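You operate a simulated robot arm through the tools that you are given. There is no shell and no other tool.

The job below is to be done with a simulated robot arm. You get a single attempt, and the scene is never put back.

JOB
Bend the two ribs that the bend board asks for, one stroke each.
Fine: heater on first; each degree over 35 C bends a rib two degrees, so the iron's heat picks the rib; straps back, heater off.

It is judged by the outcome, as a careful person would: the job done as asked, and still so three seconds after it is handed in. It fails if anything else is knocked over, pushed out of place, dropped, spilled or broken.

ROBOT AND FRAMES
A 6-joint arm with a four-finger gripper, fixed in place. Base frame: the origin is at the foot of the arm, x ahead of it, y to its left, z up. Lengths are in m, angles in rad, forces in N, time in s.
Its first joint turns from -2.897 to 2.897 rad. Payload 3.43 kg.
The tool frame sits at the grasp point between the pads (the TCP): z along the fingers, y along the line on which they close. The tips reach 0.03 m beyond it. Largest opening 0.12 m; the body of the gripper starts 0.085 m behind the TCP.
Orientation is told as [roll, pitch, yaw] about the base's x, y, z axes, in that order, counted from this pose: with the fingers straight down and closing along the base's y, the tool's x points along the base's -x, its y along +y and its z along -z.

CONTROLS
- The arm moves only by the tool move_arm. Its argument "plan" is one flat list of numbers, 6 for each row, row after row: the shift along the tool's x, y, z in m, then the turn, a rotation vector about the tool's x, y, z in rad. In form: [dx, dy, dz, ax, ay, az, dx, dy, dz, ax, ay, az, ...]. A call has 1 to 20 rows; each row is the pose to reach, as a shift and turn from the pose commanded when the call began, along the tool's axes at that moment. "hand" is the finger opening in m, from 0 to 0.12, set as the call begins (left out, the last holds). Each row takes 0.2 s and may step no farther than 0.05 m and 0.15 rad from the row before; otherwise, or with a gripper value out of range, the whole call is refused. Where a pose cannot be reached the arm comes as near as it can. A force on the tool above 40 N (or 10 N above the force at the start of the call, whichever is more), or a blocked arm, ends the call early, and 0.2 s more pass. The fingers move at their own pace and stop on an object; they squeeze with about 23 N. The grip force told is the motor's: it shows also when the fingers shut on nothing. Time passes only in rows, and 0.2 s behind the last, so rows that repeat a pose let the fingers close. It gives the time, the measured TCP pose, the force on the tool (base axes), the opening and the grip force at its end, in the units of the frame above (readings bear some noise), with the torque about the TCP (base axes, N m) and any sound that the robot's microphone picked up, and new pictures: "pictures" is both (left out), scene, wrist or none.
- Cameras (640 x 400 px; columns grow to the right, rows downward): "scene" is fixed at [0.3992, 0.4999, 1.452]; the picture's right is [0.79, 0.61, 0.00], its down [-0.51, 0.67, -0.55] and it looks along [-0.33, 0.43, 0.84] (base axes); focal length 214 px, centre (320, 200). "wrist" rides on the gripper at [0.071, -0.017, -0.121] in the tool frame; the picture's right is [0.23, 0.97, 0.00], its down [-0.81, 0.19, -0.55] and it looks along [-0.54, 0.13, 0.83] (tool axes); focal length 275 px, centre (320, 200). There is no depth. A picture from a camera that has moved, and an enlarged one, comes with that camera's place and axes in the base frame and with its lens.
- inspect(camera, box): a new picture of the part [left, top, right, bottom] of that camera's present view, enlarged. It takes no simulated time.
- finish_job(): hands the job in; it is judged then, once.

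Nothing tells you positions but the pictures and the camera data. Unless the task says otherwise, let go and move clear before handing in.

The tools are called as a command line: name --argument value ..., lists and objects as JSON in quotes. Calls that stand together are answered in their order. move_arm: Moves the arm, as the interface text tells. Its arguments: {"type":"object","properties":{"plan":{"type":"array","items":{"type":"number"}},"hand":{"type":"number"},"pictures":{"type":"string","enum":["both","scene","wrist","none"]}},"required":["plan"]} The other tools are called the same way: inspect (camera, box) takes an enlarged picture of a part of a camera's view; finish_job () hands the job in.

At the start:

```text
time_s: 0.0
tcp_pos: [0.4894, 0.3497, 1.2231]
ee_rot: [0.002, -0.001, 0.0]
contact_force: [-0.4, -0.1, -0.7]
ft_torque: [-0.01, 0.04, -0.01]
gripper_width: 0.12
grasp_force: 0.1
```

scene: 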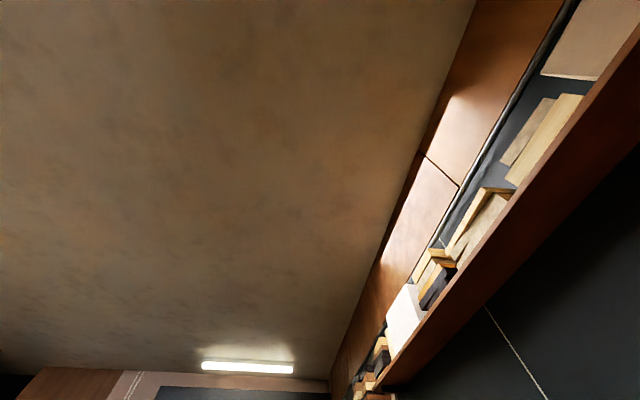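
wrist: 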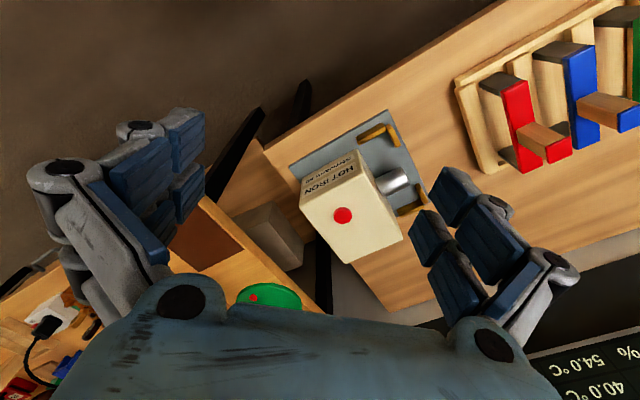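

The scene camera faces the ceiling and shelf, so only the wrist camera shows the bench: a hot iron box, coloured ribs on a rack, and a board with temperatures. I'll enlarge the wrist view before moving.

inspect --camera "wrist" --box '[240, 80, 460, 300]'

inspect --camera "wrist" --box '[440, 0, 640, 200]'

inspect --camera "wrist" --box '[500, 300, 640, 400]'

inspect --camera "wrist" --box '[0, 200, 320, 400]'

inspect --camera "scene" --box '[0, 300, 200, 400]'

```text
1.82 times, centred on (350, 190) of wrist
camera zoom: at [0.4181, 0.3328, 1.3443], right [-0.23, 0.97, 0.0], down [0.81, 0.19, 0.55], along [0.54, 0.13, -0.83], focal length 500 px, centre (266, 218)
```

zoom: 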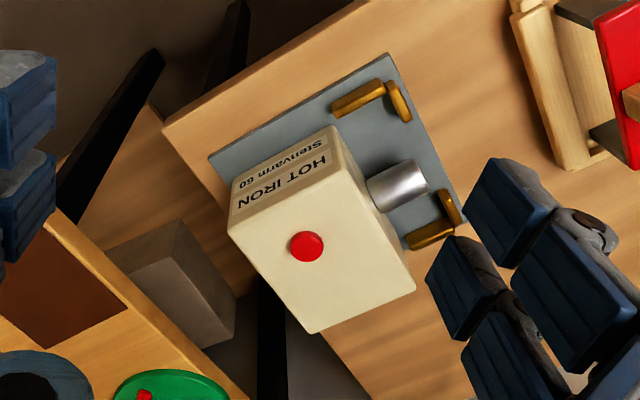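

```text
2.00 times, centred on (540, 100) of wrist
camera zoom: at [0.4181, 0.3328, 1.3443], right [-0.23, 0.97, 0.0], down [0.81, 0.19, 0.55], along [0.54, 0.13, -0.83], focal length 551 px, centre (-120, 400)
```

zoom: 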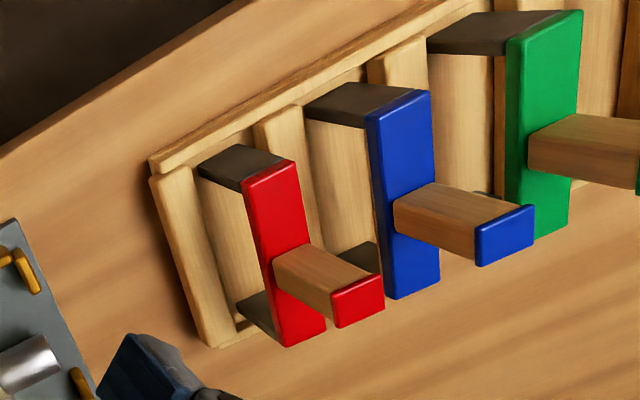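

```text
4.00 times, centred on (570, 350) of wrist
camera zoom: at [0.4181, 0.3328, 1.3443], right [-0.23, 0.97, 0.0], down [0.81, 0.19, 0.55], along [0.54, 0.13, -0.83], focal length 1101 px, centre (-680, -400)
```

zoom: 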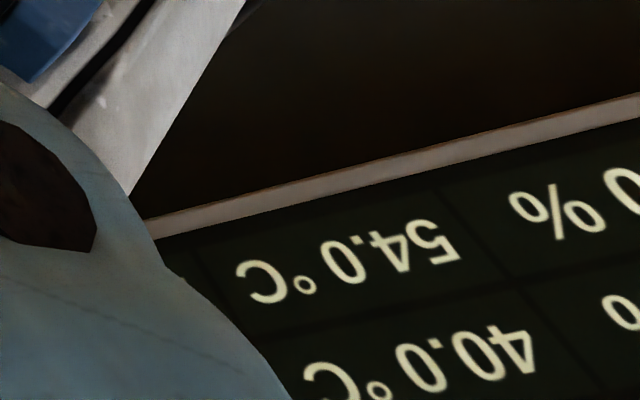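

```text
2.00 times, centred on (160, 300) of wrist
camera zoom: at [0.4181, 0.3328, 1.3443], right [-0.23, 0.97, 0.0], down [0.81, 0.19, 0.55], along [0.54, 0.13, -0.83], focal length 551 px, centre (640, 0)
```

zoom: 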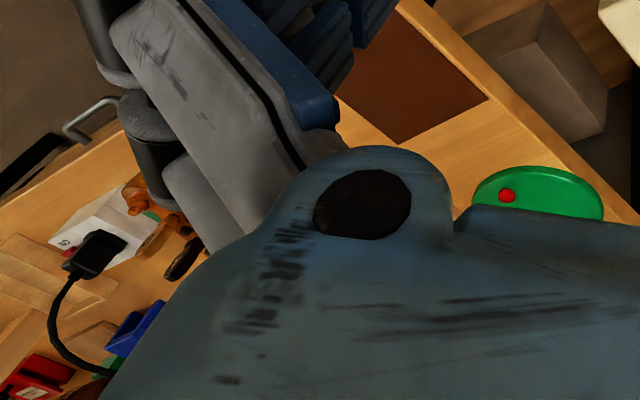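

```text
3.20 times, centred on (100, 350) of scene
camera zoom: at [0.3992, 0.4999, 1.452], right [0.79, 0.61, 0.0], down [-0.51, 0.67, -0.55], along [-0.33, 0.43, 0.84], focal length 686 px, centre (1024, -280)
```

zoom: 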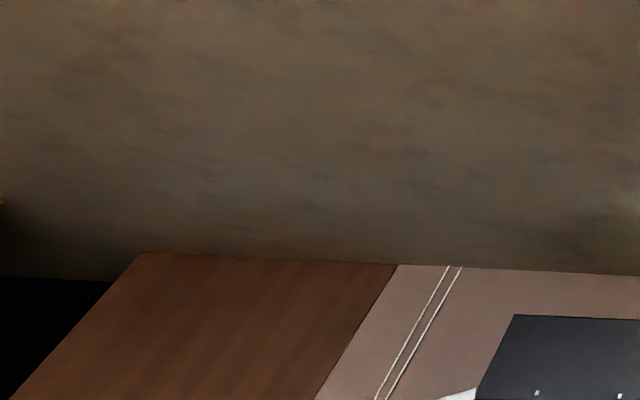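

The wrist picture is effectively upside down, with the picture's bottom pointing away from the base. The board sits forward and to the left, so I'll turn the tool toward +y to see the whole board and rack.

move_arm --plan '[0, 0, 0, 0, 0, -0.15, 0, 0, 0, 0, 0, -0.3, 0, 0, 0, 0, 0, -0.45, 0, 0, 0, 0, 0, -0.6, 0, 0, 0, 0, 0, -0.75]' --pictures "wrist"

```text
time_s: 1.2
tcp_pos: [0.4752, 0.3494, 1.2285]
ee_rot: [-0.005, -0.011, 0.753]
contact_force: [-0.5, 0.0, 0.2]
ft_torque: [0.01, 0.01, -0.01]
gripper_width: 0.1197
grasp_force: 0.0
camera wrist: at [0.4328, 0.2881, 1.3492], right [-0.83, 0.55, -0.01], down [0.45, 0.69, 0.56], along [0.32, 0.46, -0.83], focal length 275 px, centre (320, 200)
```

wrist: 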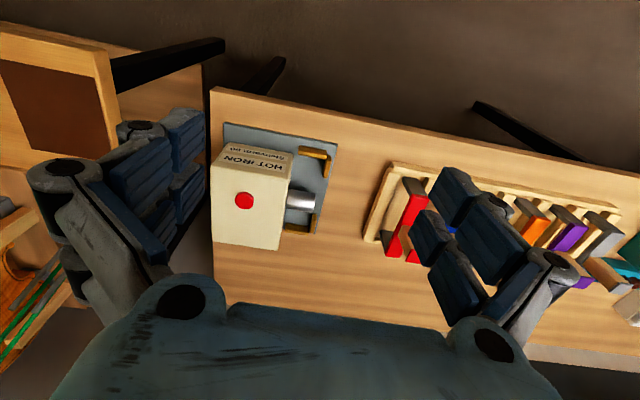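

The bench with the iron and rib rack is on the robot's left (+y). I'll keep turning to face it squarely.

move_arm --plan '[0, 0, 0, 0, 0, -0.15, 0, 0, 0, 0, 0, -0.3, 0, 0, 0, 0, 0, -0.45, 0, 0, 0, 0, 0, -0.6, 0, 0, 0, 0, 0, -0.75]' --pictures "wrist"

```text
time_s: 2.4
tcp_pos: [0.4748, 0.3498, 1.2284]
ee_rot: [-0.012, -0.003, 1.503]
contact_force: [0.8, -0.7, -0.2]
ft_torque: [0.0, 0.01, -0.02]
gripper_width: 0.12
grasp_force: 0.1
camera wrist: at [0.4853, 0.2768, 1.35], right [-0.99, -0.16, -0.01], down [-0.14, 0.82, 0.55], along [-0.08, 0.55, -0.83], focal length 275 px, centre (320, 200)
```

wrist: 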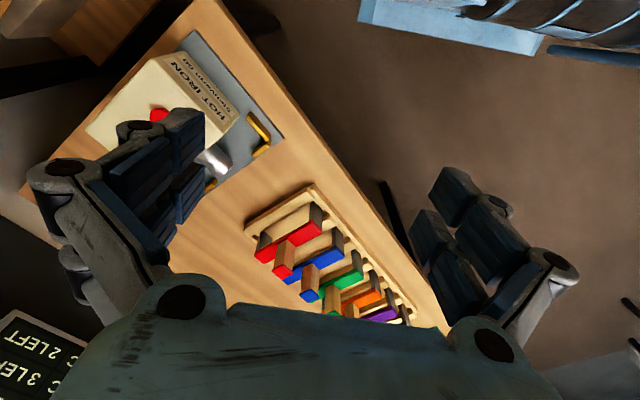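

The bench runs diagonally, and a board behind it has rows like "C 3 LEFT / 2 LEFT". I'll turn back part-way and then tilt the tool up to read it.

move_arm --plan '[0, 0, 0, 0, 0, 0.15, 0, 0, 0, 0, 0, 0.3, 0, 0, 0, 0, 0, 0.45]' --pictures "none"

move_arm --plan '[0, 0, 0, 0, -0.15, 0, 0, 0, 0, 0, -0.3, 0, 0, 0, 0, 0, -0.45, 0, 0, 0, 0, 0, -0.6, 0]' --pictures "wrist"

```text
time_s: 3.2
tcp_pos: [0.4746, 0.3496, 1.2294]
ee_rot: [-0.008, -0.009, 1.048]
contact_force: [-1.1, -0.3, -0.3]
ft_torque: [0.0, 0.01, -0.01]
gripper_width: 0.1202
grasp_force: 0.0
```

```text
time_s: 4.2
tcp_pos: [0.4758, 0.3486, 1.2296]
ee_rot: [-0.011, -0.61, 1.057]
contact_force: [-0.1, 0.0, 0.0]
ft_torque: [-0.04, -0.02, 0.04]
gripper_width: 0.12
grasp_force: 0.1
camera wrist: at [0.4269, 0.2306, 1.2881], right [-0.94, 0.32, -0.14], down [0.0, 0.4, 0.92], along [0.35, 0.86, -0.37], focal length 275 px, centre (320, 200)
```

wrist: 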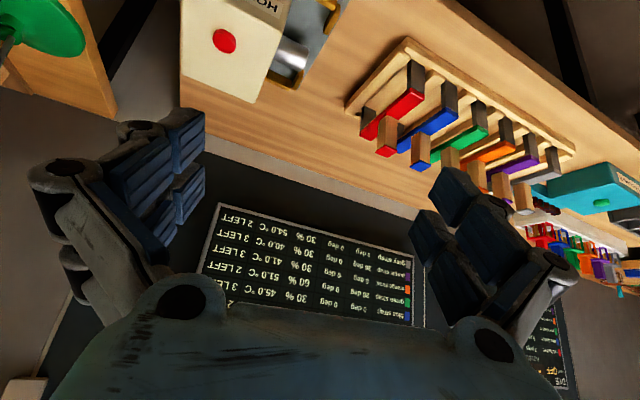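

The whole layout is now visible: iron box, six coloured straps, and a board listing values for each strap. I'll enlarge these areas to read them.

inspect --camera "wrist" --box '[190, 190, 430, 340]'

inspect --camera "wrist" --box '[500, 150, 640, 240]'

inspect --camera "wrist" --box '[500, 240, 640, 400]'

inspect --camera "wrist" --box '[340, 20, 600, 220]'

```text
2.67 times, centred on (310, 265) of wrist
camera zoom: at [0.4269, 0.2306, 1.2881], right [-0.94, 0.32, -0.14], down [0.0, 0.4, 0.92], along [0.35, 0.86, -0.37], focal length 734 px, centre (347, 27)
```

zoom: 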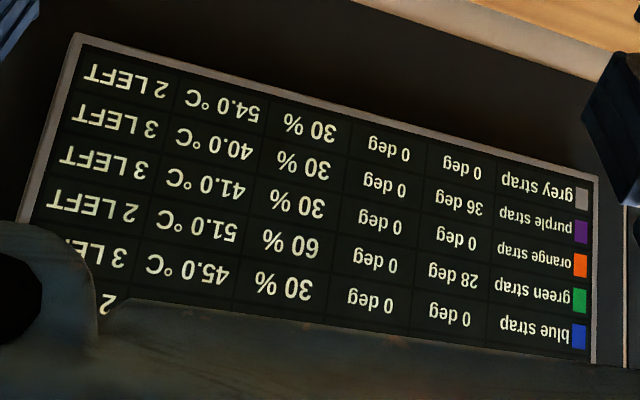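

```text
4.44 times, centred on (570, 195) of wrist
camera zoom: at [0.4269, 0.2306, 1.2881], right [-0.94, 0.32, -0.14], down [0.0, 0.4, 0.92], along [0.35, 0.86, -0.37], focal length 1224 px, centre (-791, 222)
```

zoom: 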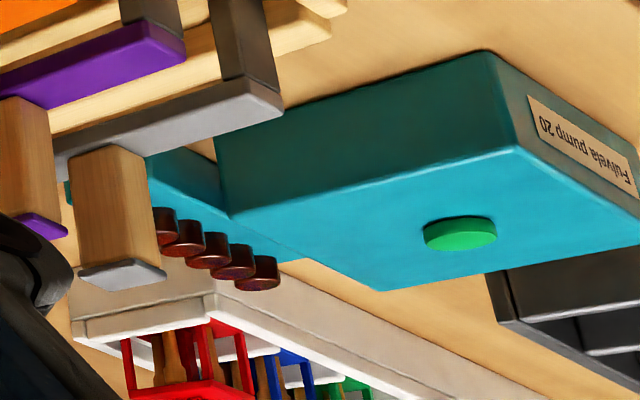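

```text
2.50 times, centred on (570, 320) of wrist
camera zoom: at [0.4269, 0.2306, 1.2881], right [-0.94, 0.32, -0.14], down [0.0, 0.4, 0.92], along [0.35, 0.86, -0.37], focal length 688 px, centre (-305, -100)
```

zoom: 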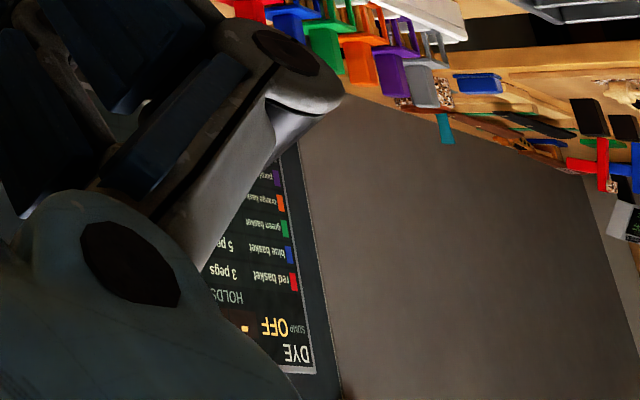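

```text
2.00 times, centred on (470, 120) of wrist
camera zoom: at [0.4269, 0.2306, 1.2881], right [-0.94, 0.32, -0.14], down [0.0, 0.4, 0.92], along [0.35, 0.86, -0.37], focal length 551 px, centre (20, 360)
```

zoom: 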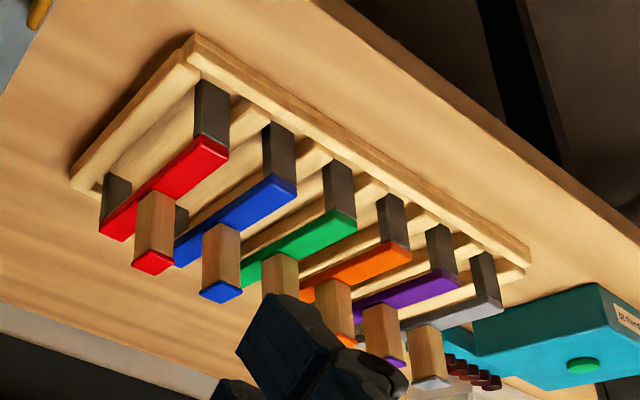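

The readable rows show the green strap at 28 deg and the purple strap at 36 deg, with zeros elsewhere. I still need the header and the red row, so I'll tilt a bit more and shift for a clear view.

move_arm --plan '[0, 0, 0, 0, -0.15, 0, 0, 0, 0, 0, -0.3, 0]' --pictures "wrist"

```text
time_s: 4.8
tcp_pos: [0.4782, 0.3483, 1.2305]
ee_rot: [-0.014, -0.914, 1.062]
contact_force: [1.2, 0.2, 0.4]
ft_torque: [-0.01, -0.02, 0.03]
gripper_width: 0.1199
grasp_force: 0.1
camera wrist: at [0.4225, 0.2194, 1.2479], right [-0.91, 0.36, -0.19], down [-0.14, 0.15, 0.98], along [0.38, 0.92, -0.09], focal length 275 px, centre (320, 200)
```

wrist: 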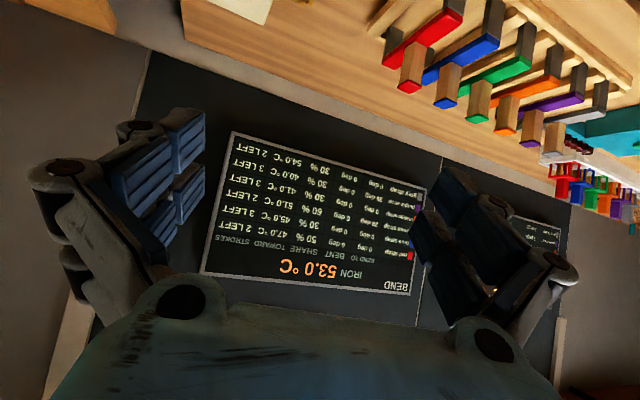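

inspect --camera "wrist" --box '[195, 125, 435, 305]'

inspect --camera "wrist" --box '[310, 220, 430, 300]'

inspect --camera "wrist" --box '[200, 190, 320, 280]'

inspect --camera "wrist" --box '[480, 100, 640, 260]'

```text
2.22 times, centred on (315, 215) of wrist
camera zoom: at [0.4225, 0.2194, 1.2479], right [-0.91, 0.36, -0.19], down [-0.14, 0.15, 0.98], along [0.38, 0.92, -0.09], focal length 612 px, centre (331, 167)
```

zoom: 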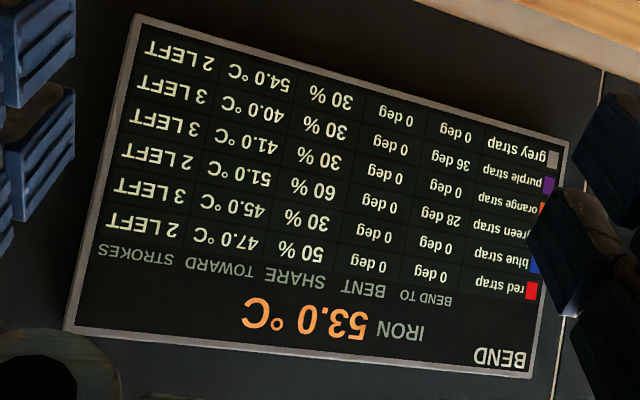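

```text
5.00 times, centred on (370, 260) of wrist
camera zoom: at [0.4225, 0.2194, 1.2479], right [-0.91, 0.36, -0.19], down [-0.14, 0.15, 0.98], along [0.38, 0.92, -0.09], focal length 1376 px, centre (70, -100)
```

zoom: 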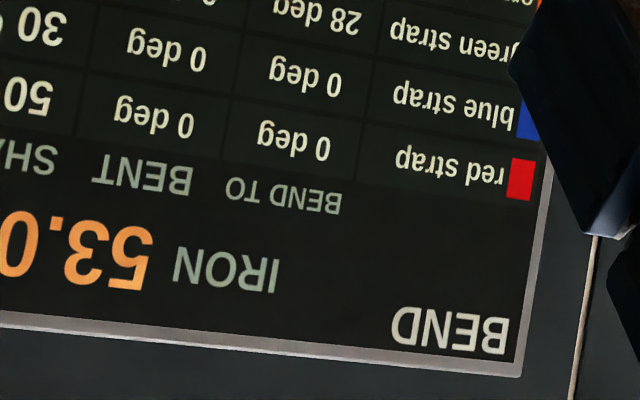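

```text
4.44 times, centred on (260, 235) of wrist
camera zoom: at [0.4225, 0.2194, 1.2479], right [-0.91, 0.36, -0.19], down [-0.14, 0.15, 0.98], along [0.38, 0.92, -0.09], focal length 1224 px, centre (587, 44)
```

zoom: 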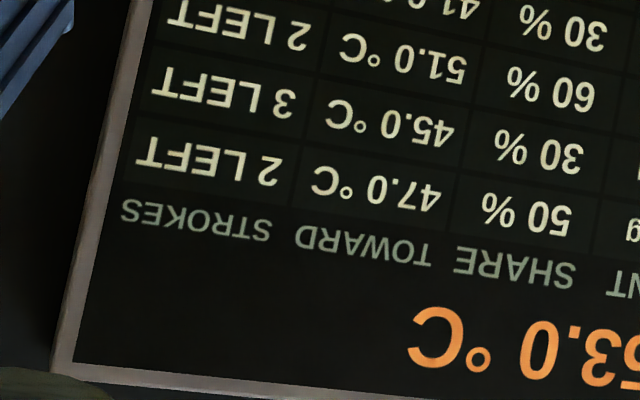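

```text
2.50 times, centred on (560, 180) of wrist
camera zoom: at [0.4225, 0.2194, 1.2479], right [-0.91, 0.36, -0.19], down [-0.14, 0.15, 0.98], along [0.38, 0.92, -0.09], focal length 688 px, centre (-280, 250)
```

zoom: 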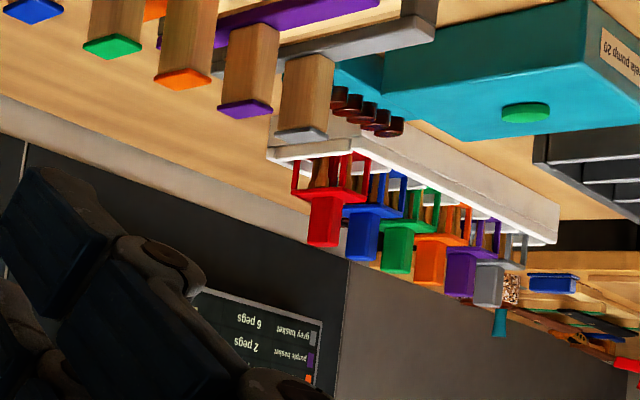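

The board reads BEND TO / BENT / SHARE / TOWARD / STROKES, with the iron at 53.0 °C. At 53 °C a stroke bends 36°, which matches purple. Purple then draws the iron 30 % toward 40 °C, leaving 49.1 °C, which gives about 28° for green. So it's purple first, then green. I'll bring the tool back upright and fly nearer to see how the straps move.

move_arm --plan '[0, 0, 0, 0, 0.15, 0, 0, 0, 0, 0, 0.3, 0, 0, 0, 0, 0, 0.45, 0, 0, 0, 0, 0, 0.6, 0, 0, 0, 0, 0, 0.75, 0, 0, 0, 0, 0, 0.9, 0]' --pictures "none"

move_arm --plan '[-0.015, 0.046, 0.004, 0, 0, 0, -0.03, 0.091, 0.008, 0, 0, 0, -0.045, 0.137, 0.012, 0, 0, 0, -0.06, 0.183, 0.017, 0, 0, 0, -0.075, 0.228, 0.021, 0, 0, 0, -0.09, 0.274, 0.025, 0, 0, 0, -0.105, 0.32, 0.03, 0, 0, 0]' --pictures "wrist"

```text
time_s: 6.2
tcp_pos: [0.4756, 0.3493, 1.2284]
ee_rot: [-0.009, -0.007, 1.051]
contact_force: [-0.3, -0.1, 0.7]
ft_torque: [0.06, -0.04, 0.01]
gripper_width: 0.1199
grasp_force: 0.1
```

```text
time_s: 7.8
tcp_pos: [0.2515, 0.5999, 1.1982]
ee_rot: [-0.008, -0.009, 1.049]
contact_force: [0.3, -1.2, -0.4]
ft_torque: [0.1, 0.01, 0.01]
gripper_width: 0.1198
grasp_force: 0.0
camera wrist: at [0.2292, 0.5295, 1.3204], right [-0.96, 0.29, -0.01], down [0.23, 0.8, 0.56], along [0.17, 0.53, -0.83], focal length 275 px, centre (320, 200)
```

wrist: 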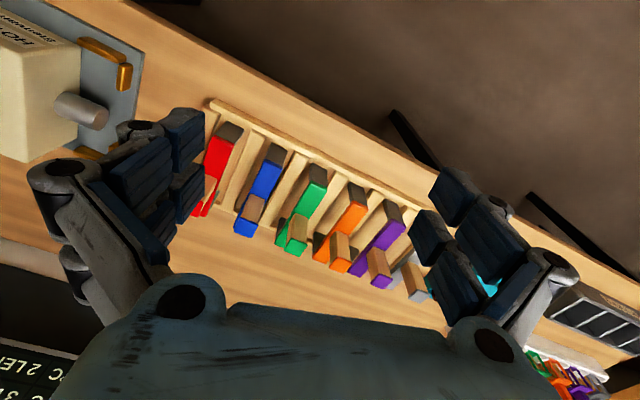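

inspect --camera "wrist" --box '[200, 90, 440, 310]'

inspect --camera "wrist" --box '[270, 160, 430, 300]'

```text
1.82 times, centred on (320, 200) of wrist
camera zoom: at [0.2292, 0.5295, 1.3204], right [-0.96, 0.29, -0.01], down [0.23, 0.8, 0.56], along [0.17, 0.53, -0.83], focal length 500 px, centre (320, 200)
```

zoom: 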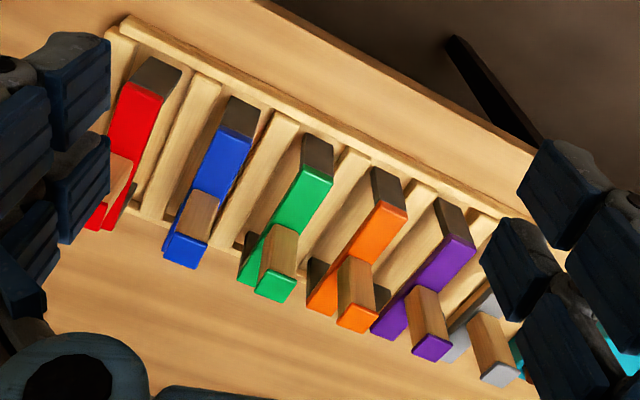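

```text
2.86 times, centred on (350, 230) of wrist
camera zoom: at [0.2292, 0.5295, 1.3204], right [-0.96, 0.29, -0.01], down [0.23, 0.8, 0.56], along [0.17, 0.53, -0.83], focal length 786 px, centre (234, 114)
```

zoom: 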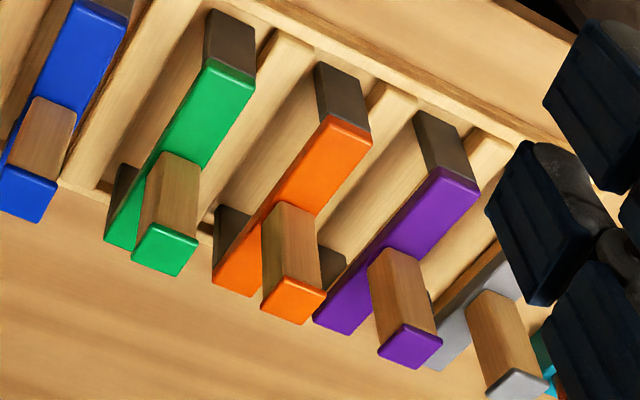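

Each strap is a bridge on two dark posts with an upright wooden handle and coloured cap, sitting in lanes between pale dividers. I need a lower, closer view to find the stroke direction.

move_arm --plan '[-0.002, 0.036, 0.032, 0, 0, 0.1, -0.004, 0.072, 0.065, 0, 0, 0.2, -0.0064, 0.109, 0.098, 0, 0, 0.3]' --pictures "wrist"

move_arm --plan '[0, 0, 0, 0, -0.15, 0, 0, 0, 0, 0, -0.3, 0, 0, 0, 0, 0, -0.45, 0]' --pictures "wrist"

```text
time_s: 8.6
tcp_pos: [0.1617, 0.6574, 1.0992]
ee_rot: [-0.007, -0.011, 0.748]
contact_force: [0.1, -0.8, -0.7]
ft_torque: [0.06, 0.0, -0.04]
gripper_width: 0.1197
grasp_force: 0.0
camera wrist: at [0.1191, 0.5964, 1.2192], right [-0.83, 0.56, -0.01], down [0.46, 0.69, 0.56], along [0.32, 0.46, -0.83], focal length 275 px, centre (320, 200)
```

wrist: 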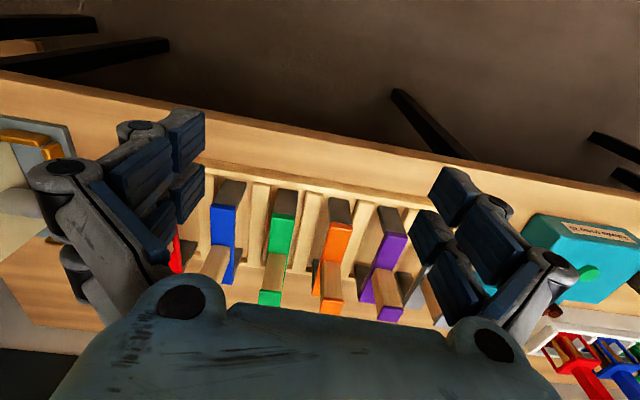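

```text
time_s: 9.4
tcp_pos: [0.1601, 0.6589, 1.0977]
ee_rot: [-0.008, -0.463, 0.752]
contact_force: [0.3, 0.6, -0.3]
ft_torque: [-0.02, -0.01, -0.03]
gripper_width: 0.1199
grasp_force: 0.0
camera wrist: at [0.0852, 0.5673, 1.175], right [-0.81, 0.57, -0.11], down [0.22, 0.47, 0.86], along [0.54, 0.67, -0.51], focal length 275 px, centre (320, 200)
```

wrist: 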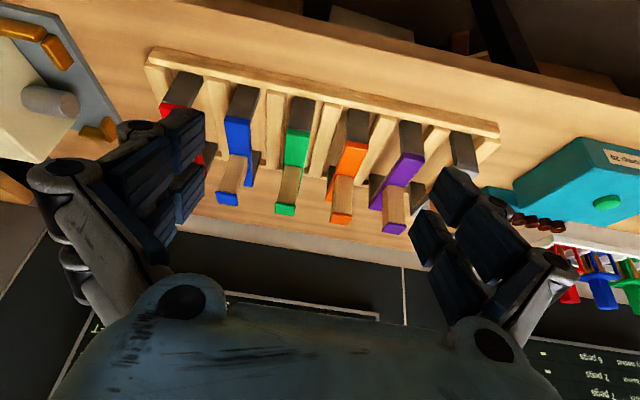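

inspect --camera "wrist" --box '[260, 70, 450, 250]'

inspect --camera "wrist" --box '[340, 90, 440, 240]'

inspect --camera "wrist" --box '[0, 0, 160, 150]'

```text
2.22 times, centred on (355, 160) of wrist
camera zoom: at [0.0852, 0.5673, 1.175], right [-0.81, 0.57, -0.11], down [0.22, 0.47, 0.86], along [0.54, 0.67, -0.51], focal length 612 px, centre (242, 289)
```

zoom: 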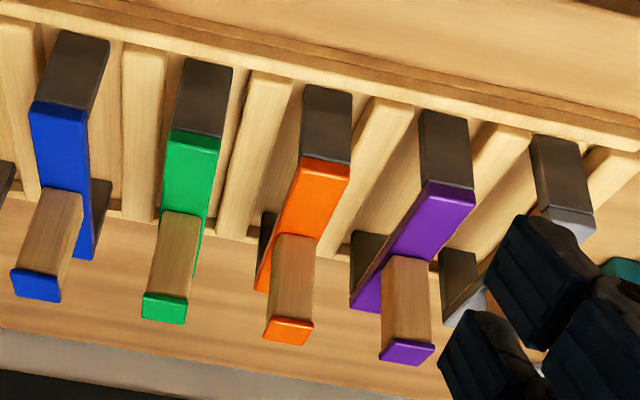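

```text
2.67 times, centred on (390, 165) of wrist
camera zoom: at [0.0852, 0.5673, 1.175], right [-0.81, 0.57, -0.11], down [0.22, 0.47, 0.86], along [0.54, 0.67, -0.51], focal length 734 px, centre (133, 293)
```

zoom: 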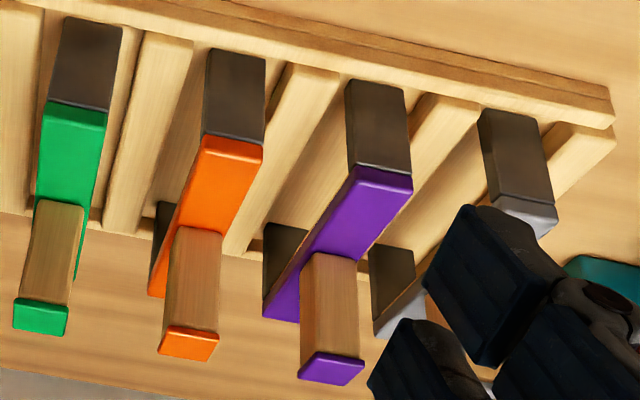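

```text
2.67 times, centred on (80, 75) of wrist
camera zoom: at [0.0852, 0.5673, 1.175], right [-0.81, 0.57, -0.11], down [0.22, 0.47, 0.86], along [0.54, 0.67, -0.51], focal length 734 px, centre (960, 533)
```

zoom: 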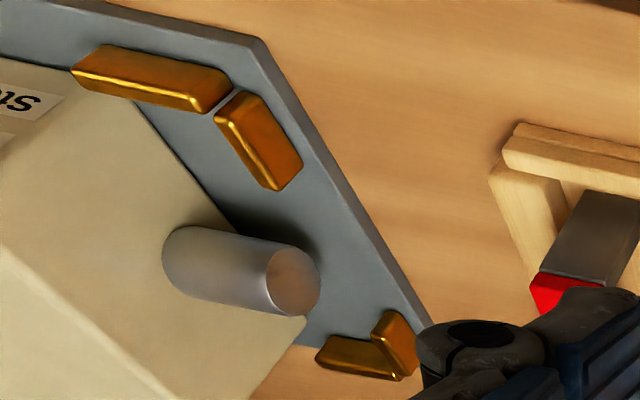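

The green cap is at about (0.370, 0.836, 0.970) and purple at (0.241, 0.965, 0.970). The rack runs along (-0.707, 0.707) with 0.091 m pitch, and beam tops sit near z 0.885. Next I'll take a close view squarely over the green strap to find how it strokes.

move_arm --plan '[0, 0, 0, 0, 0.15, 0, 0, 0, 0, 0, 0.3, 0, 0, 0, 0, 0, 0.45, 0]' --pictures "none"

move_arm --plan '[-0.037, -0.0045, 0.007, 0, 0, 0.05, -0.074, -0.009, 0.014, 0, 0, 0.1, -0.11, -0.0135, 0.021, 0, 0, 0.15, -0.147, -0.018, 0.028, 0, 0, 0.2]' --pictures "wrist"

```text
time_s: 10.2
tcp_pos: [0.1592, 0.6596, 1.098]
ee_rot: [-0.006, -0.008, 0.751]
contact_force: [-0.1, -0.4, 0.6]
ft_torque: [0.05, -0.03, 0.0]
gripper_width: 0.1202
grasp_force: 0.2
```

```text
time_s: 11.2
tcp_pos: [0.2794, 0.7484, 1.0722]
ee_rot: [-0.004, -0.012, 0.551]
contact_force: [-0.9, 0.0, 1.1]
ft_torque: [0.01, -0.01, 0.0]
gripper_width: 0.1201
grasp_force: 0.1
camera wrist: at [0.226, 0.6968, 1.1919], right [-0.7, 0.71, -0.01], down [0.58, 0.59, 0.56], along [0.4, 0.39, -0.83], focal length 275 px, centre (320, 200)
```

wrist: 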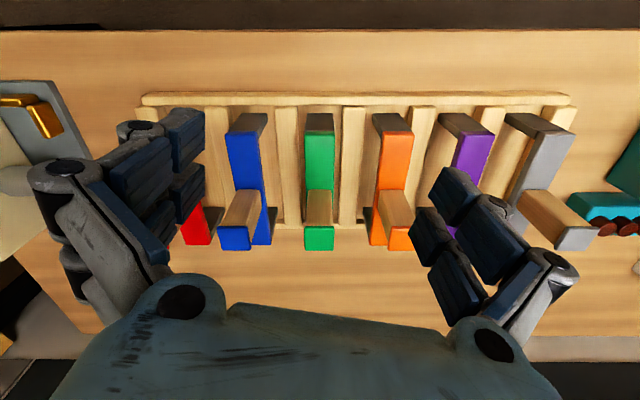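

inspect --camera "wrist" --box '[220, 80, 420, 260]'

inspect --camera "wrist" --box '[270, 90, 370, 160]'

inspect --camera "wrist" --box '[420, 80, 640, 260]'

inspect --camera "wrist" --box '[270, 180, 370, 260]'

```text
2.22 times, centred on (320, 170) of wrist
camera zoom: at [0.226, 0.6968, 1.1919], right [-0.7, 0.71, -0.01], down [0.58, 0.59, 0.56], along [0.4, 0.39, -0.83], focal length 612 px, centre (320, 267)
```

zoom: 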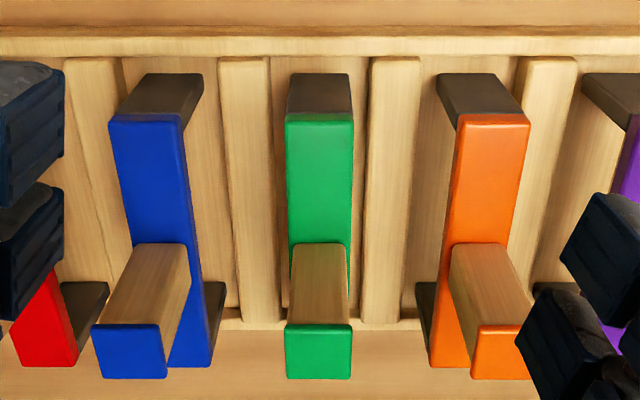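

```text
5.71 times, centred on (320, 125) of wrist
camera zoom: at [0.226, 0.6968, 1.1919], right [-0.7, 0.71, -0.01], down [0.58, 0.59, 0.56], along [0.4, 0.39, -0.83], focal length 1573 px, centre (320, 629)
```

zoom: 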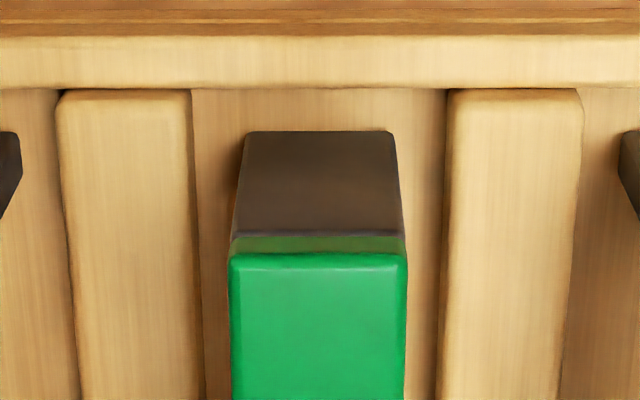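

```text
2.22 times, centred on (530, 170) of wrist
camera zoom: at [0.226, 0.6968, 1.1919], right [-0.7, 0.71, -0.01], down [0.58, 0.59, 0.56], along [0.4, 0.39, -0.83], focal length 612 px, centre (-147, 267)
```

zoom: 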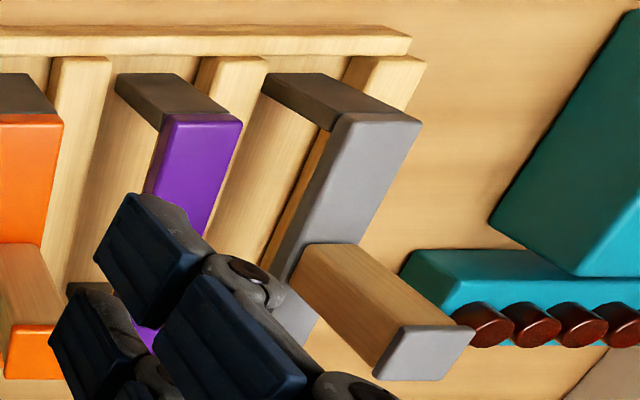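

```text
5.00 times, centred on (320, 220) of wrist
camera zoom: at [0.226, 0.6968, 1.1919], right [-0.7, 0.71, -0.01], down [0.58, 0.59, 0.56], along [0.4, 0.39, -0.83], focal length 1376 px, centre (320, 100)
```

zoom: 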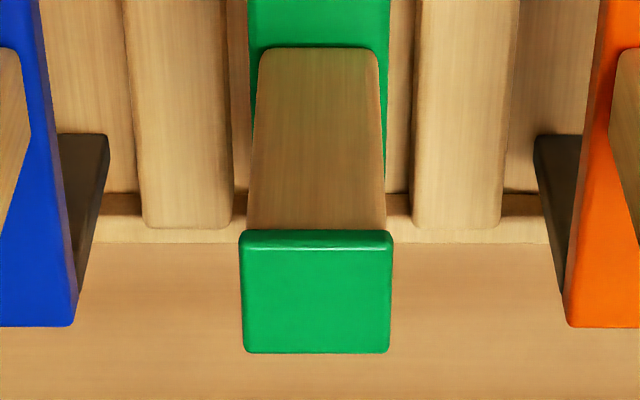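

The strap has about 13 mm of clearance on every side of its lane, so it doesn't slide. It looks like a lift-out bridge, and the iron's plate has gold corner brackets around a silver pipe, about one strap length apart. I think a stroke means setting the strap over the iron's pipe, then putting it back. I'll look at the iron squarely.

move_arm --plan '[-0.009, -0.046, 0, 0, 0, 0, -0.018, -0.092, 0, 0, 0, 0, -0.027, -0.138, 0, 0, 0, 0, -0.0357, -0.184, 0, 0, 0, 0, -0.0446, -0.23, 0, 0, 0, 0, -0.0536, -0.276, 0, 0, 0, 0, -0.0625, -0.322, 0, 0, 0, 0, -0.0714, -0.3683, 0, 0, 0, 0]' --pictures "wrist"

```text
time_s: 13.0
tcp_pos: [0.5312, 0.4699, 1.0727]
ee_rot: [-0.002, -0.013, 0.55]
contact_force: [0.0, 0.0, 0.1]
ft_torque: [0.01, -0.01, 0.0]
gripper_width: 0.1201
grasp_force: 0.0
camera wrist: at [0.4777, 0.418, 1.1937], right [-0.71, 0.71, -0.01], down [0.58, 0.59, 0.56], along [0.4, 0.39, -0.83], focal length 275 px, centre (320, 200)
```

wrist: 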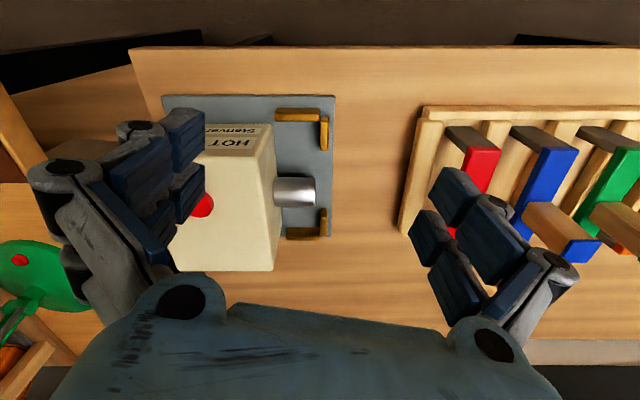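

inspect --camera "wrist" --box '[160, 90, 350, 280]'

inspect --camera "wrist" --box '[250, 90, 350, 250]'

inspect --camera "wrist" --box '[390, 90, 640, 270]'

```text
2.11 times, centred on (255, 185) of wrist
camera zoom: at [0.4777, 0.418, 1.1937], right [-0.71, 0.71, -0.01], down [0.58, 0.59, 0.56], along [0.4, 0.39, -0.83], focal length 580 px, centre (457, 232)
```

zoom: 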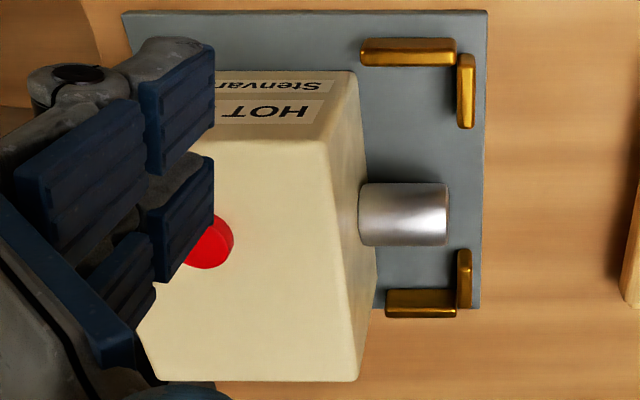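

```text
2.50 times, centred on (300, 170) of wrist
camera zoom: at [0.4777, 0.418, 1.1937], right [-0.71, 0.71, -0.01], down [0.58, 0.59, 0.56], along [0.4, 0.39, -0.83], focal length 688 px, centre (370, 275)
```

zoom: 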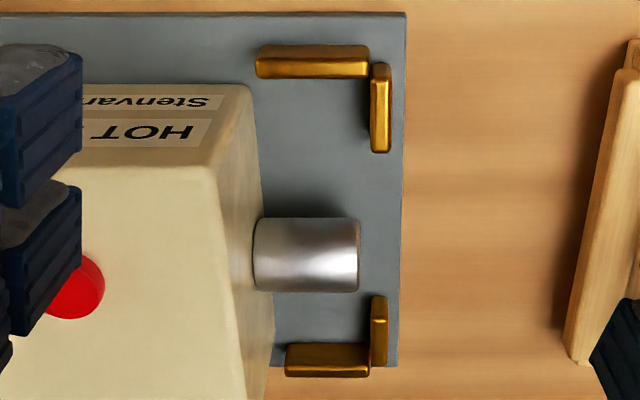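

```text
2.22 times, centred on (515, 180) of wrist
camera zoom: at [0.4777, 0.418, 1.1937], right [-0.71, 0.71, -0.01], down [0.58, 0.59, 0.56], along [0.4, 0.39, -0.83], focal length 612 px, centre (-113, 244)
```

zoom: 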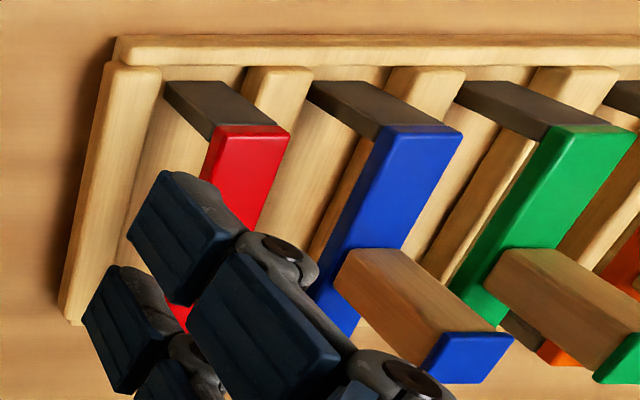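

The iron's pocket between the gold brackets is about 0.202 × 0.061 m, the same size as a lane, and is centred near (0.657, 0.550). So the strap does go over the pipe, in the same orientation as in the rack. The heater button is at about (0.707, 0.446, 0.934). I'll close the fingers and hover above it first.

move_arm --plan '[-0.034, -0.028, 0.0, 0, 0, 0, -0.069, -0.056, 0.0, 0, 0, 0, -0.103, -0.084, 0.02, 0, 0, 0, -0.1374, -0.1123, 0.045, 0, 0, 0, -0.1374, -0.1123, 0.045, 0, 0, 0]' --hand 0 --pictures "wrist"

```text
refused: row 4 steps farther than a row can; nothing moved
```

move_arm --plan '[-0.034, -0.028, 0.0, 0, 0, 0, -0.069, -0.056, 0.0, 0, 0, 0, -0.103, -0.084, 0.015, 0, 0, 0, -0.1374, -0.1123, 0.03, 0, 0, 0, -0.1374, -0.1123, 0.045, 0, 0, 0]' --hand 0 --pictures "wrist"

```text
time_s: 14.2
tcp_pos: [0.711, 0.4452, 1.0304]
ee_rot: [-0.004, -0.013, 0.55]
contact_force: [0.2, -0.2, 0.1]
ft_torque: [-0.02, -0.04, 0.01]
gripper_width: 0.0
grasp_force: 22.5
camera wrist: at [0.6567, 0.3933, 1.1503], right [-0.7, 0.71, -0.01], down [0.58, 0.59, 0.56], along [0.4, 0.39, -0.83], focal length 275 px, centre (320, 200)
```

wrist: 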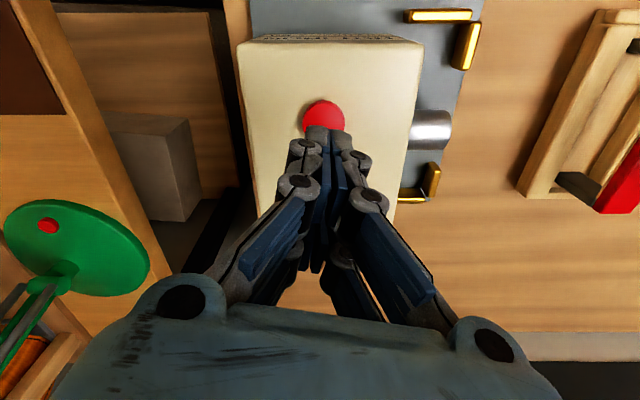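

inspect --camera "wrist" --box '[270, 70, 380, 170]'

```text
4.00 times, centred on (325, 120) of wrist
camera zoom: at [0.6567, 0.3933, 1.1503], right [-0.7, 0.71, -0.01], down [0.58, 0.59, 0.56], along [0.4, 0.39, -0.83], focal length 1101 px, centre (300, 520)
```

zoom: 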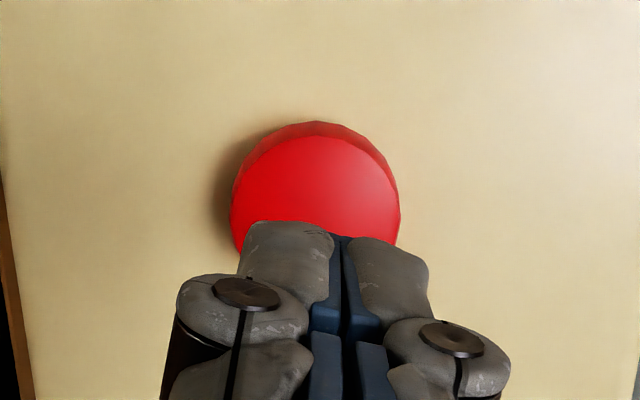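

The fingertips line up with the button centre to within about 3 mm. I'll descend to just above it, then press in small steps while watching the force.

move_arm --plan '[0, 0, 0.025, 0, 0, 0, 0, 0, 0.05, 0, 0, 0, 0, 0, 0.056, 0, 0, 0, 0, 0, 0.06, 0, 0, 0, 0, 0, 0.063, 0, 0, 0]' --hand 0 --pictures "wrist"

```text
time_s: 15.4
tcp_pos: [0.7109, 0.4468, 0.9684]
ee_rot: [-0.002, -0.013, 0.55]
contact_force: [0.2, 0.3, -0.6]
ft_torque: [0.0, 0.0, 0.01]
gripper_width: 0.0
grasp_force: 23.3
camera wrist: at [0.6567, 0.3944, 1.0882], right [-0.7, 0.71, -0.01], down [0.58, 0.59, 0.56], along [0.4, 0.39, -0.83], focal length 275 px, centre (320, 200)
```

wrist: 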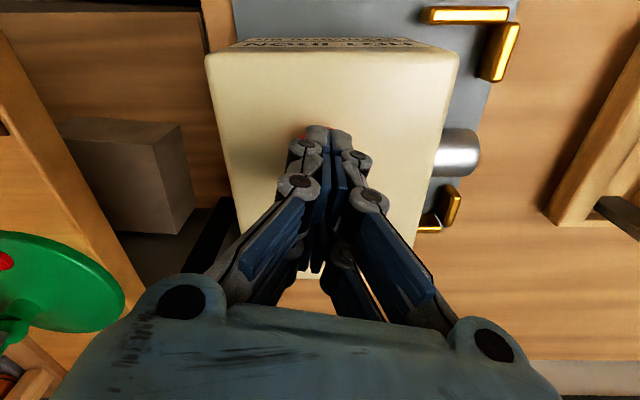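

No contact yet; the button is right under the tips. I'll keep going down in 2 mm steps.

move_arm --plan '[0, 0, 0.002, 0, 0, 0, 0, 0, 0.004, 0, 0, 0, 0, 0, 0.006, 0, 0, 0]' --hand 0 --pictures "none"

```text
time_s: 16.2
tcp_pos: [0.7104, 0.4476, 0.9608]
ee_rot: [-0.003, -0.013, 0.551]
contact_force: [-1.0, 0.9, 2.2]
ft_torque: [-0.01, 0.05, 0.0]
gripper_width: 0.0062
grasp_force: 33.4
heard: click
```

I heard a click, so the button has registered. I'll back straight up and check the box.

move_arm --plan '[0, 0, -0.03, 0, 0, 0, 0, 0, -0.07, 0, 0, 0, 0, 0, -0.11, 0, 0, 0]' --hand 0 --pictures "wrist"

```text
time_s: 17.0
tcp_pos: [0.7094, 0.4441, 1.0739]
ee_rot: [-0.004, -0.012, 0.549]
contact_force: [0.4, 0.1, -0.1]
ft_torque: [-0.03, -0.02, 0.0]
gripper_width: 0.0
grasp_force: 33.2
camera wrist: at [0.6556, 0.3929, 1.1934], right [-0.7, 0.71, -0.01], down [0.58, 0.59, 0.56], along [0.4, 0.39, -0.83], focal length 275 px, centre (320, 200)
```

wrist: 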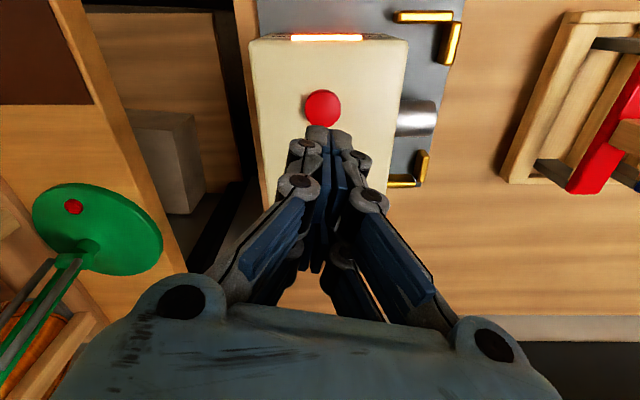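

The box's lamp is lit, so the heater is on. Before touching a strap I'll re-read the board, in case the iron temperature has changed.

move_arm --plan '[0.02518, 0.03374, -0.0076, 0, -0.075, 0, 0.05036, 0.06748, -0.0152, 0, -0.15, 0, 0.07554, 0.10122, -0.0228, 0, -0.225, 0, 0.10072, 0.13496, -0.0304, 0, -0.3, 0, 0.1259, 0.1687, -0.038, 0, -0.375, 0, 0.15108, 0.20244, -0.0456, 0, -0.45, 0, 0.17626, 0.23618, -0.0532, 0, -0.525, 0, 0.20144, 0.26992, -0.0608, 0, -0.6, 0, 0.22662, 0.30366, -0.0684, 0, -0.675, 0, 0.2518, 0.3374, -0.076, 0, -0.75, 0]' --hand 0.12 --pictures "wrist"

```text
time_s: 19.2
tcp_pos: [0.3176, 0.6034, 1.1451]
ee_rot: [-0.005, -0.762, 0.553]
contact_force: [-0.2, -0.4, -0.2]
ft_torque: [0.01, -0.03, 0.03]
gripper_width: 0.1199
grasp_force: 0.1
camera wrist: at [0.2113, 0.5183, 1.1824], right [-0.65, 0.74, -0.16], down [0.07, 0.27, 0.96], along [0.76, 0.61, -0.23], focal length 275 px, centre (320, 200)
```

wrist: 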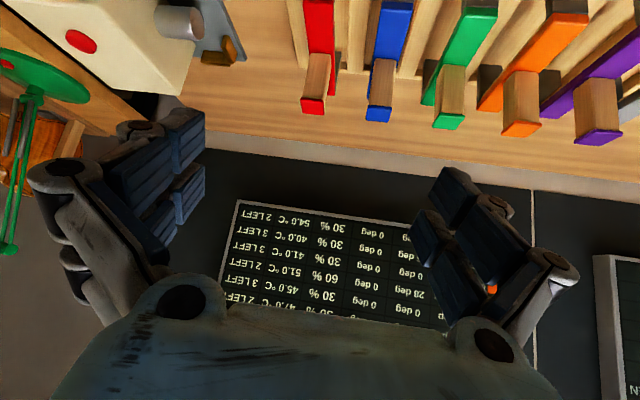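

move_arm --plan '[0, 0, 0, 0, -0.12, 0, 0, 0, 0, 0, -0.24, 0]' --pictures "wrist"

inspect --camera "wrist" --box '[200, 120, 450, 310]'

```text
time_s: 19.8
tcp_pos: [0.3177, 0.6022, 1.1439]
ee_rot: [-0.008, -1.004, 0.556]
contact_force: [-0.6, 0.4, -0.1]
ft_torque: [0.0, 0.02, 0.0]
gripper_width: 0.1201
grasp_force: 0.1
camera wrist: at [0.2072, 0.5152, 1.1497], right [-0.61, 0.76, -0.2], down [-0.13, 0.15, 0.98], along [0.78, 0.63, 0.01], focal length 275 px, centre (320, 200)
```

wrist: 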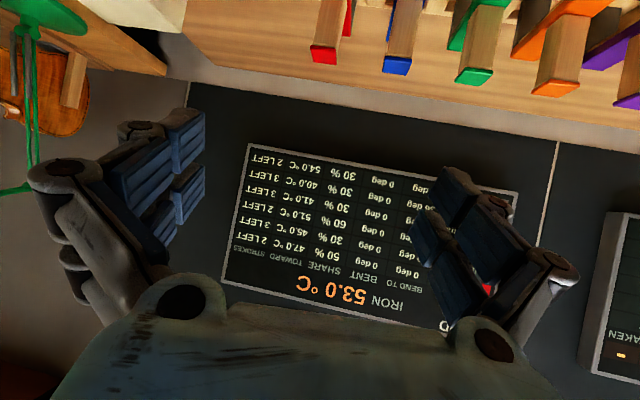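

```text
2.11 times, centred on (325, 215) of wrist
camera zoom: at [0.2072, 0.5152, 1.1497], right [-0.61, 0.76, -0.2], down [-0.13, 0.15, 0.98], along [0.78, 0.63, 0.01], focal length 580 px, centre (310, 168)
```

zoom: 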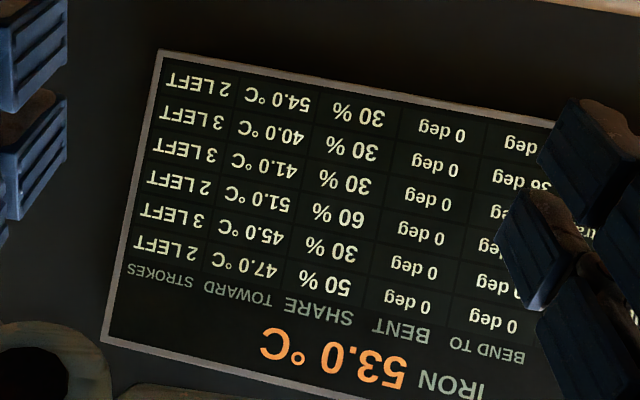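

The iron still reads 53.0 °C with the heater on, so the order stays purple (36°), then green (28°). I'll level the tool and turn it so the fingers close along the beams, at yaw -45°, which keeps them clear of neighbouring straps and the iron box.

move_arm --plan '[0, 0, 0, 0, 0.14, 0, 0, 0, 0, 0, 0.28, 0, 0, 0, 0, 0, 0.42, 0, 0, 0, 0, 0, 0.56, 0, 0, 0, 0, 0, 0.7, 0, 0, 0, 0, 0, 0.84, 0, 0, 0, 0, 0, 0.99, 0]' --hand 0.08 --pictures "none"

move_arm --plan '[0, 0, 0, 0, 0, 0.134, 0, 0, 0, 0, 0, 0.268, 0, 0, 0, 0, 0, 0.402, 0, 0, 0, 0, 0, 0.536, 0, 0, 0, 0, 0, 0.67, 0, 0, 0, 0, 0, 0.804, 0, 0, 0, 0, 0, 0.938, 0, 0, 0, 0, 0, 1.072, 0, 0, 0, 0, 0, 1.206, 0, 0, 0, 0, 0, 1.335]' --pictures "wrist"

```text
time_s: 21.4
tcp_pos: [0.3163, 0.6022, 1.1435]
ee_rot: [-0.004, -0.01, 0.55]
contact_force: [0.0, -0.5, -0.3]
ft_torque: [0.0, -0.03, 0.02]
gripper_width: 0.0799
grasp_force: 0.1
```

```text
time_s: 23.6
tcp_pos: [0.3168, 0.6026, 1.1437]
ee_rot: [0.011, -0.006, -0.785]
contact_force: [0.2, -0.3, -0.7]
ft_torque: [0.01, 0.03, 0.04]
gripper_width: 0.0802
grasp_force: 0.0
camera wrist: at [0.2529, 0.6405, 1.2643], right [0.53, 0.85, 0.01], down [0.7, -0.44, 0.56], along [0.48, -0.29, -0.83], focal length 275 px, centre (320, 200)
```

wrist: 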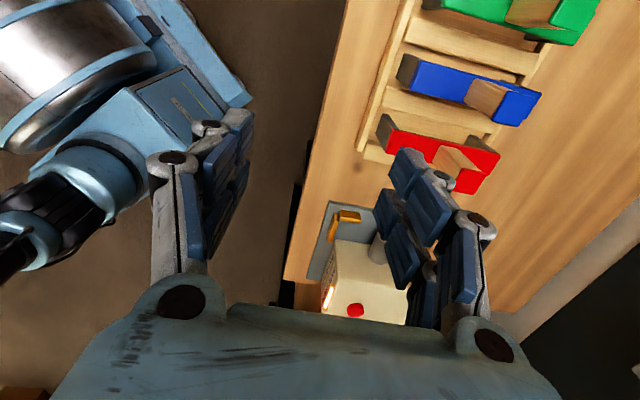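

In this pose the tool's x runs along the rack (toward purple), y points away from the robot, and z points down. I'll move near purple, staying above the caps and slightly short, to refine its position.

move_arm --plan '[0.0387, 0.0175, 0.004, 0, 0, 0, 0.0774, 0.035, 0.008, 0, 0, 0, 0.116, 0.0525, 0.012, 0, 0, 0, 0.1547, 0.07, 0.016, 0, 0, 0, 0.1934, 0.0875, 0.02, 0, 0, 0, 0.232, 0.105, 0.024, 0, 0, 0, 0.2707, 0.1225, 0.028, 0, 0, 0, 0.3094, 0.14, 0.03, 0, 0, 0]' --pictures "wrist"

```text
time_s: 25.4
tcp_pos: [0.2077, 0.8759, 1.0979]
ee_rot: [0.01, -0.008, -0.785]
contact_force: [1.5, -1.5, 0.5]
ft_torque: [0.09, 0.05, -0.01]
gripper_width: 0.0805
grasp_force: 0.1
out of reach, approached as far as the arm can: row 7, 8
camera wrist: at [0.1438, 0.9135, 1.2171], right [0.53, 0.85, 0.01], down [0.7, -0.44, 0.56], along [0.48, -0.29, -0.83], focal length 275 px, centre (320, 200)
```

wrist: 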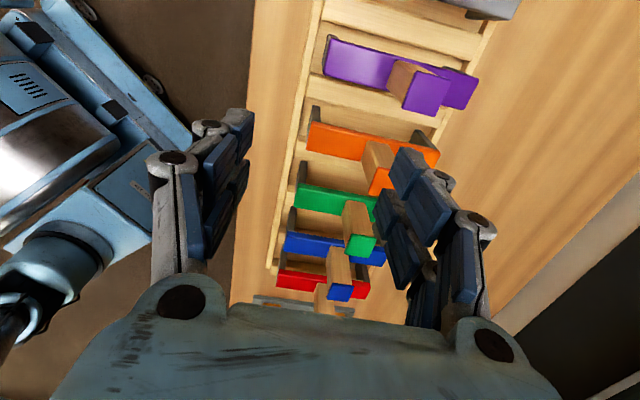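

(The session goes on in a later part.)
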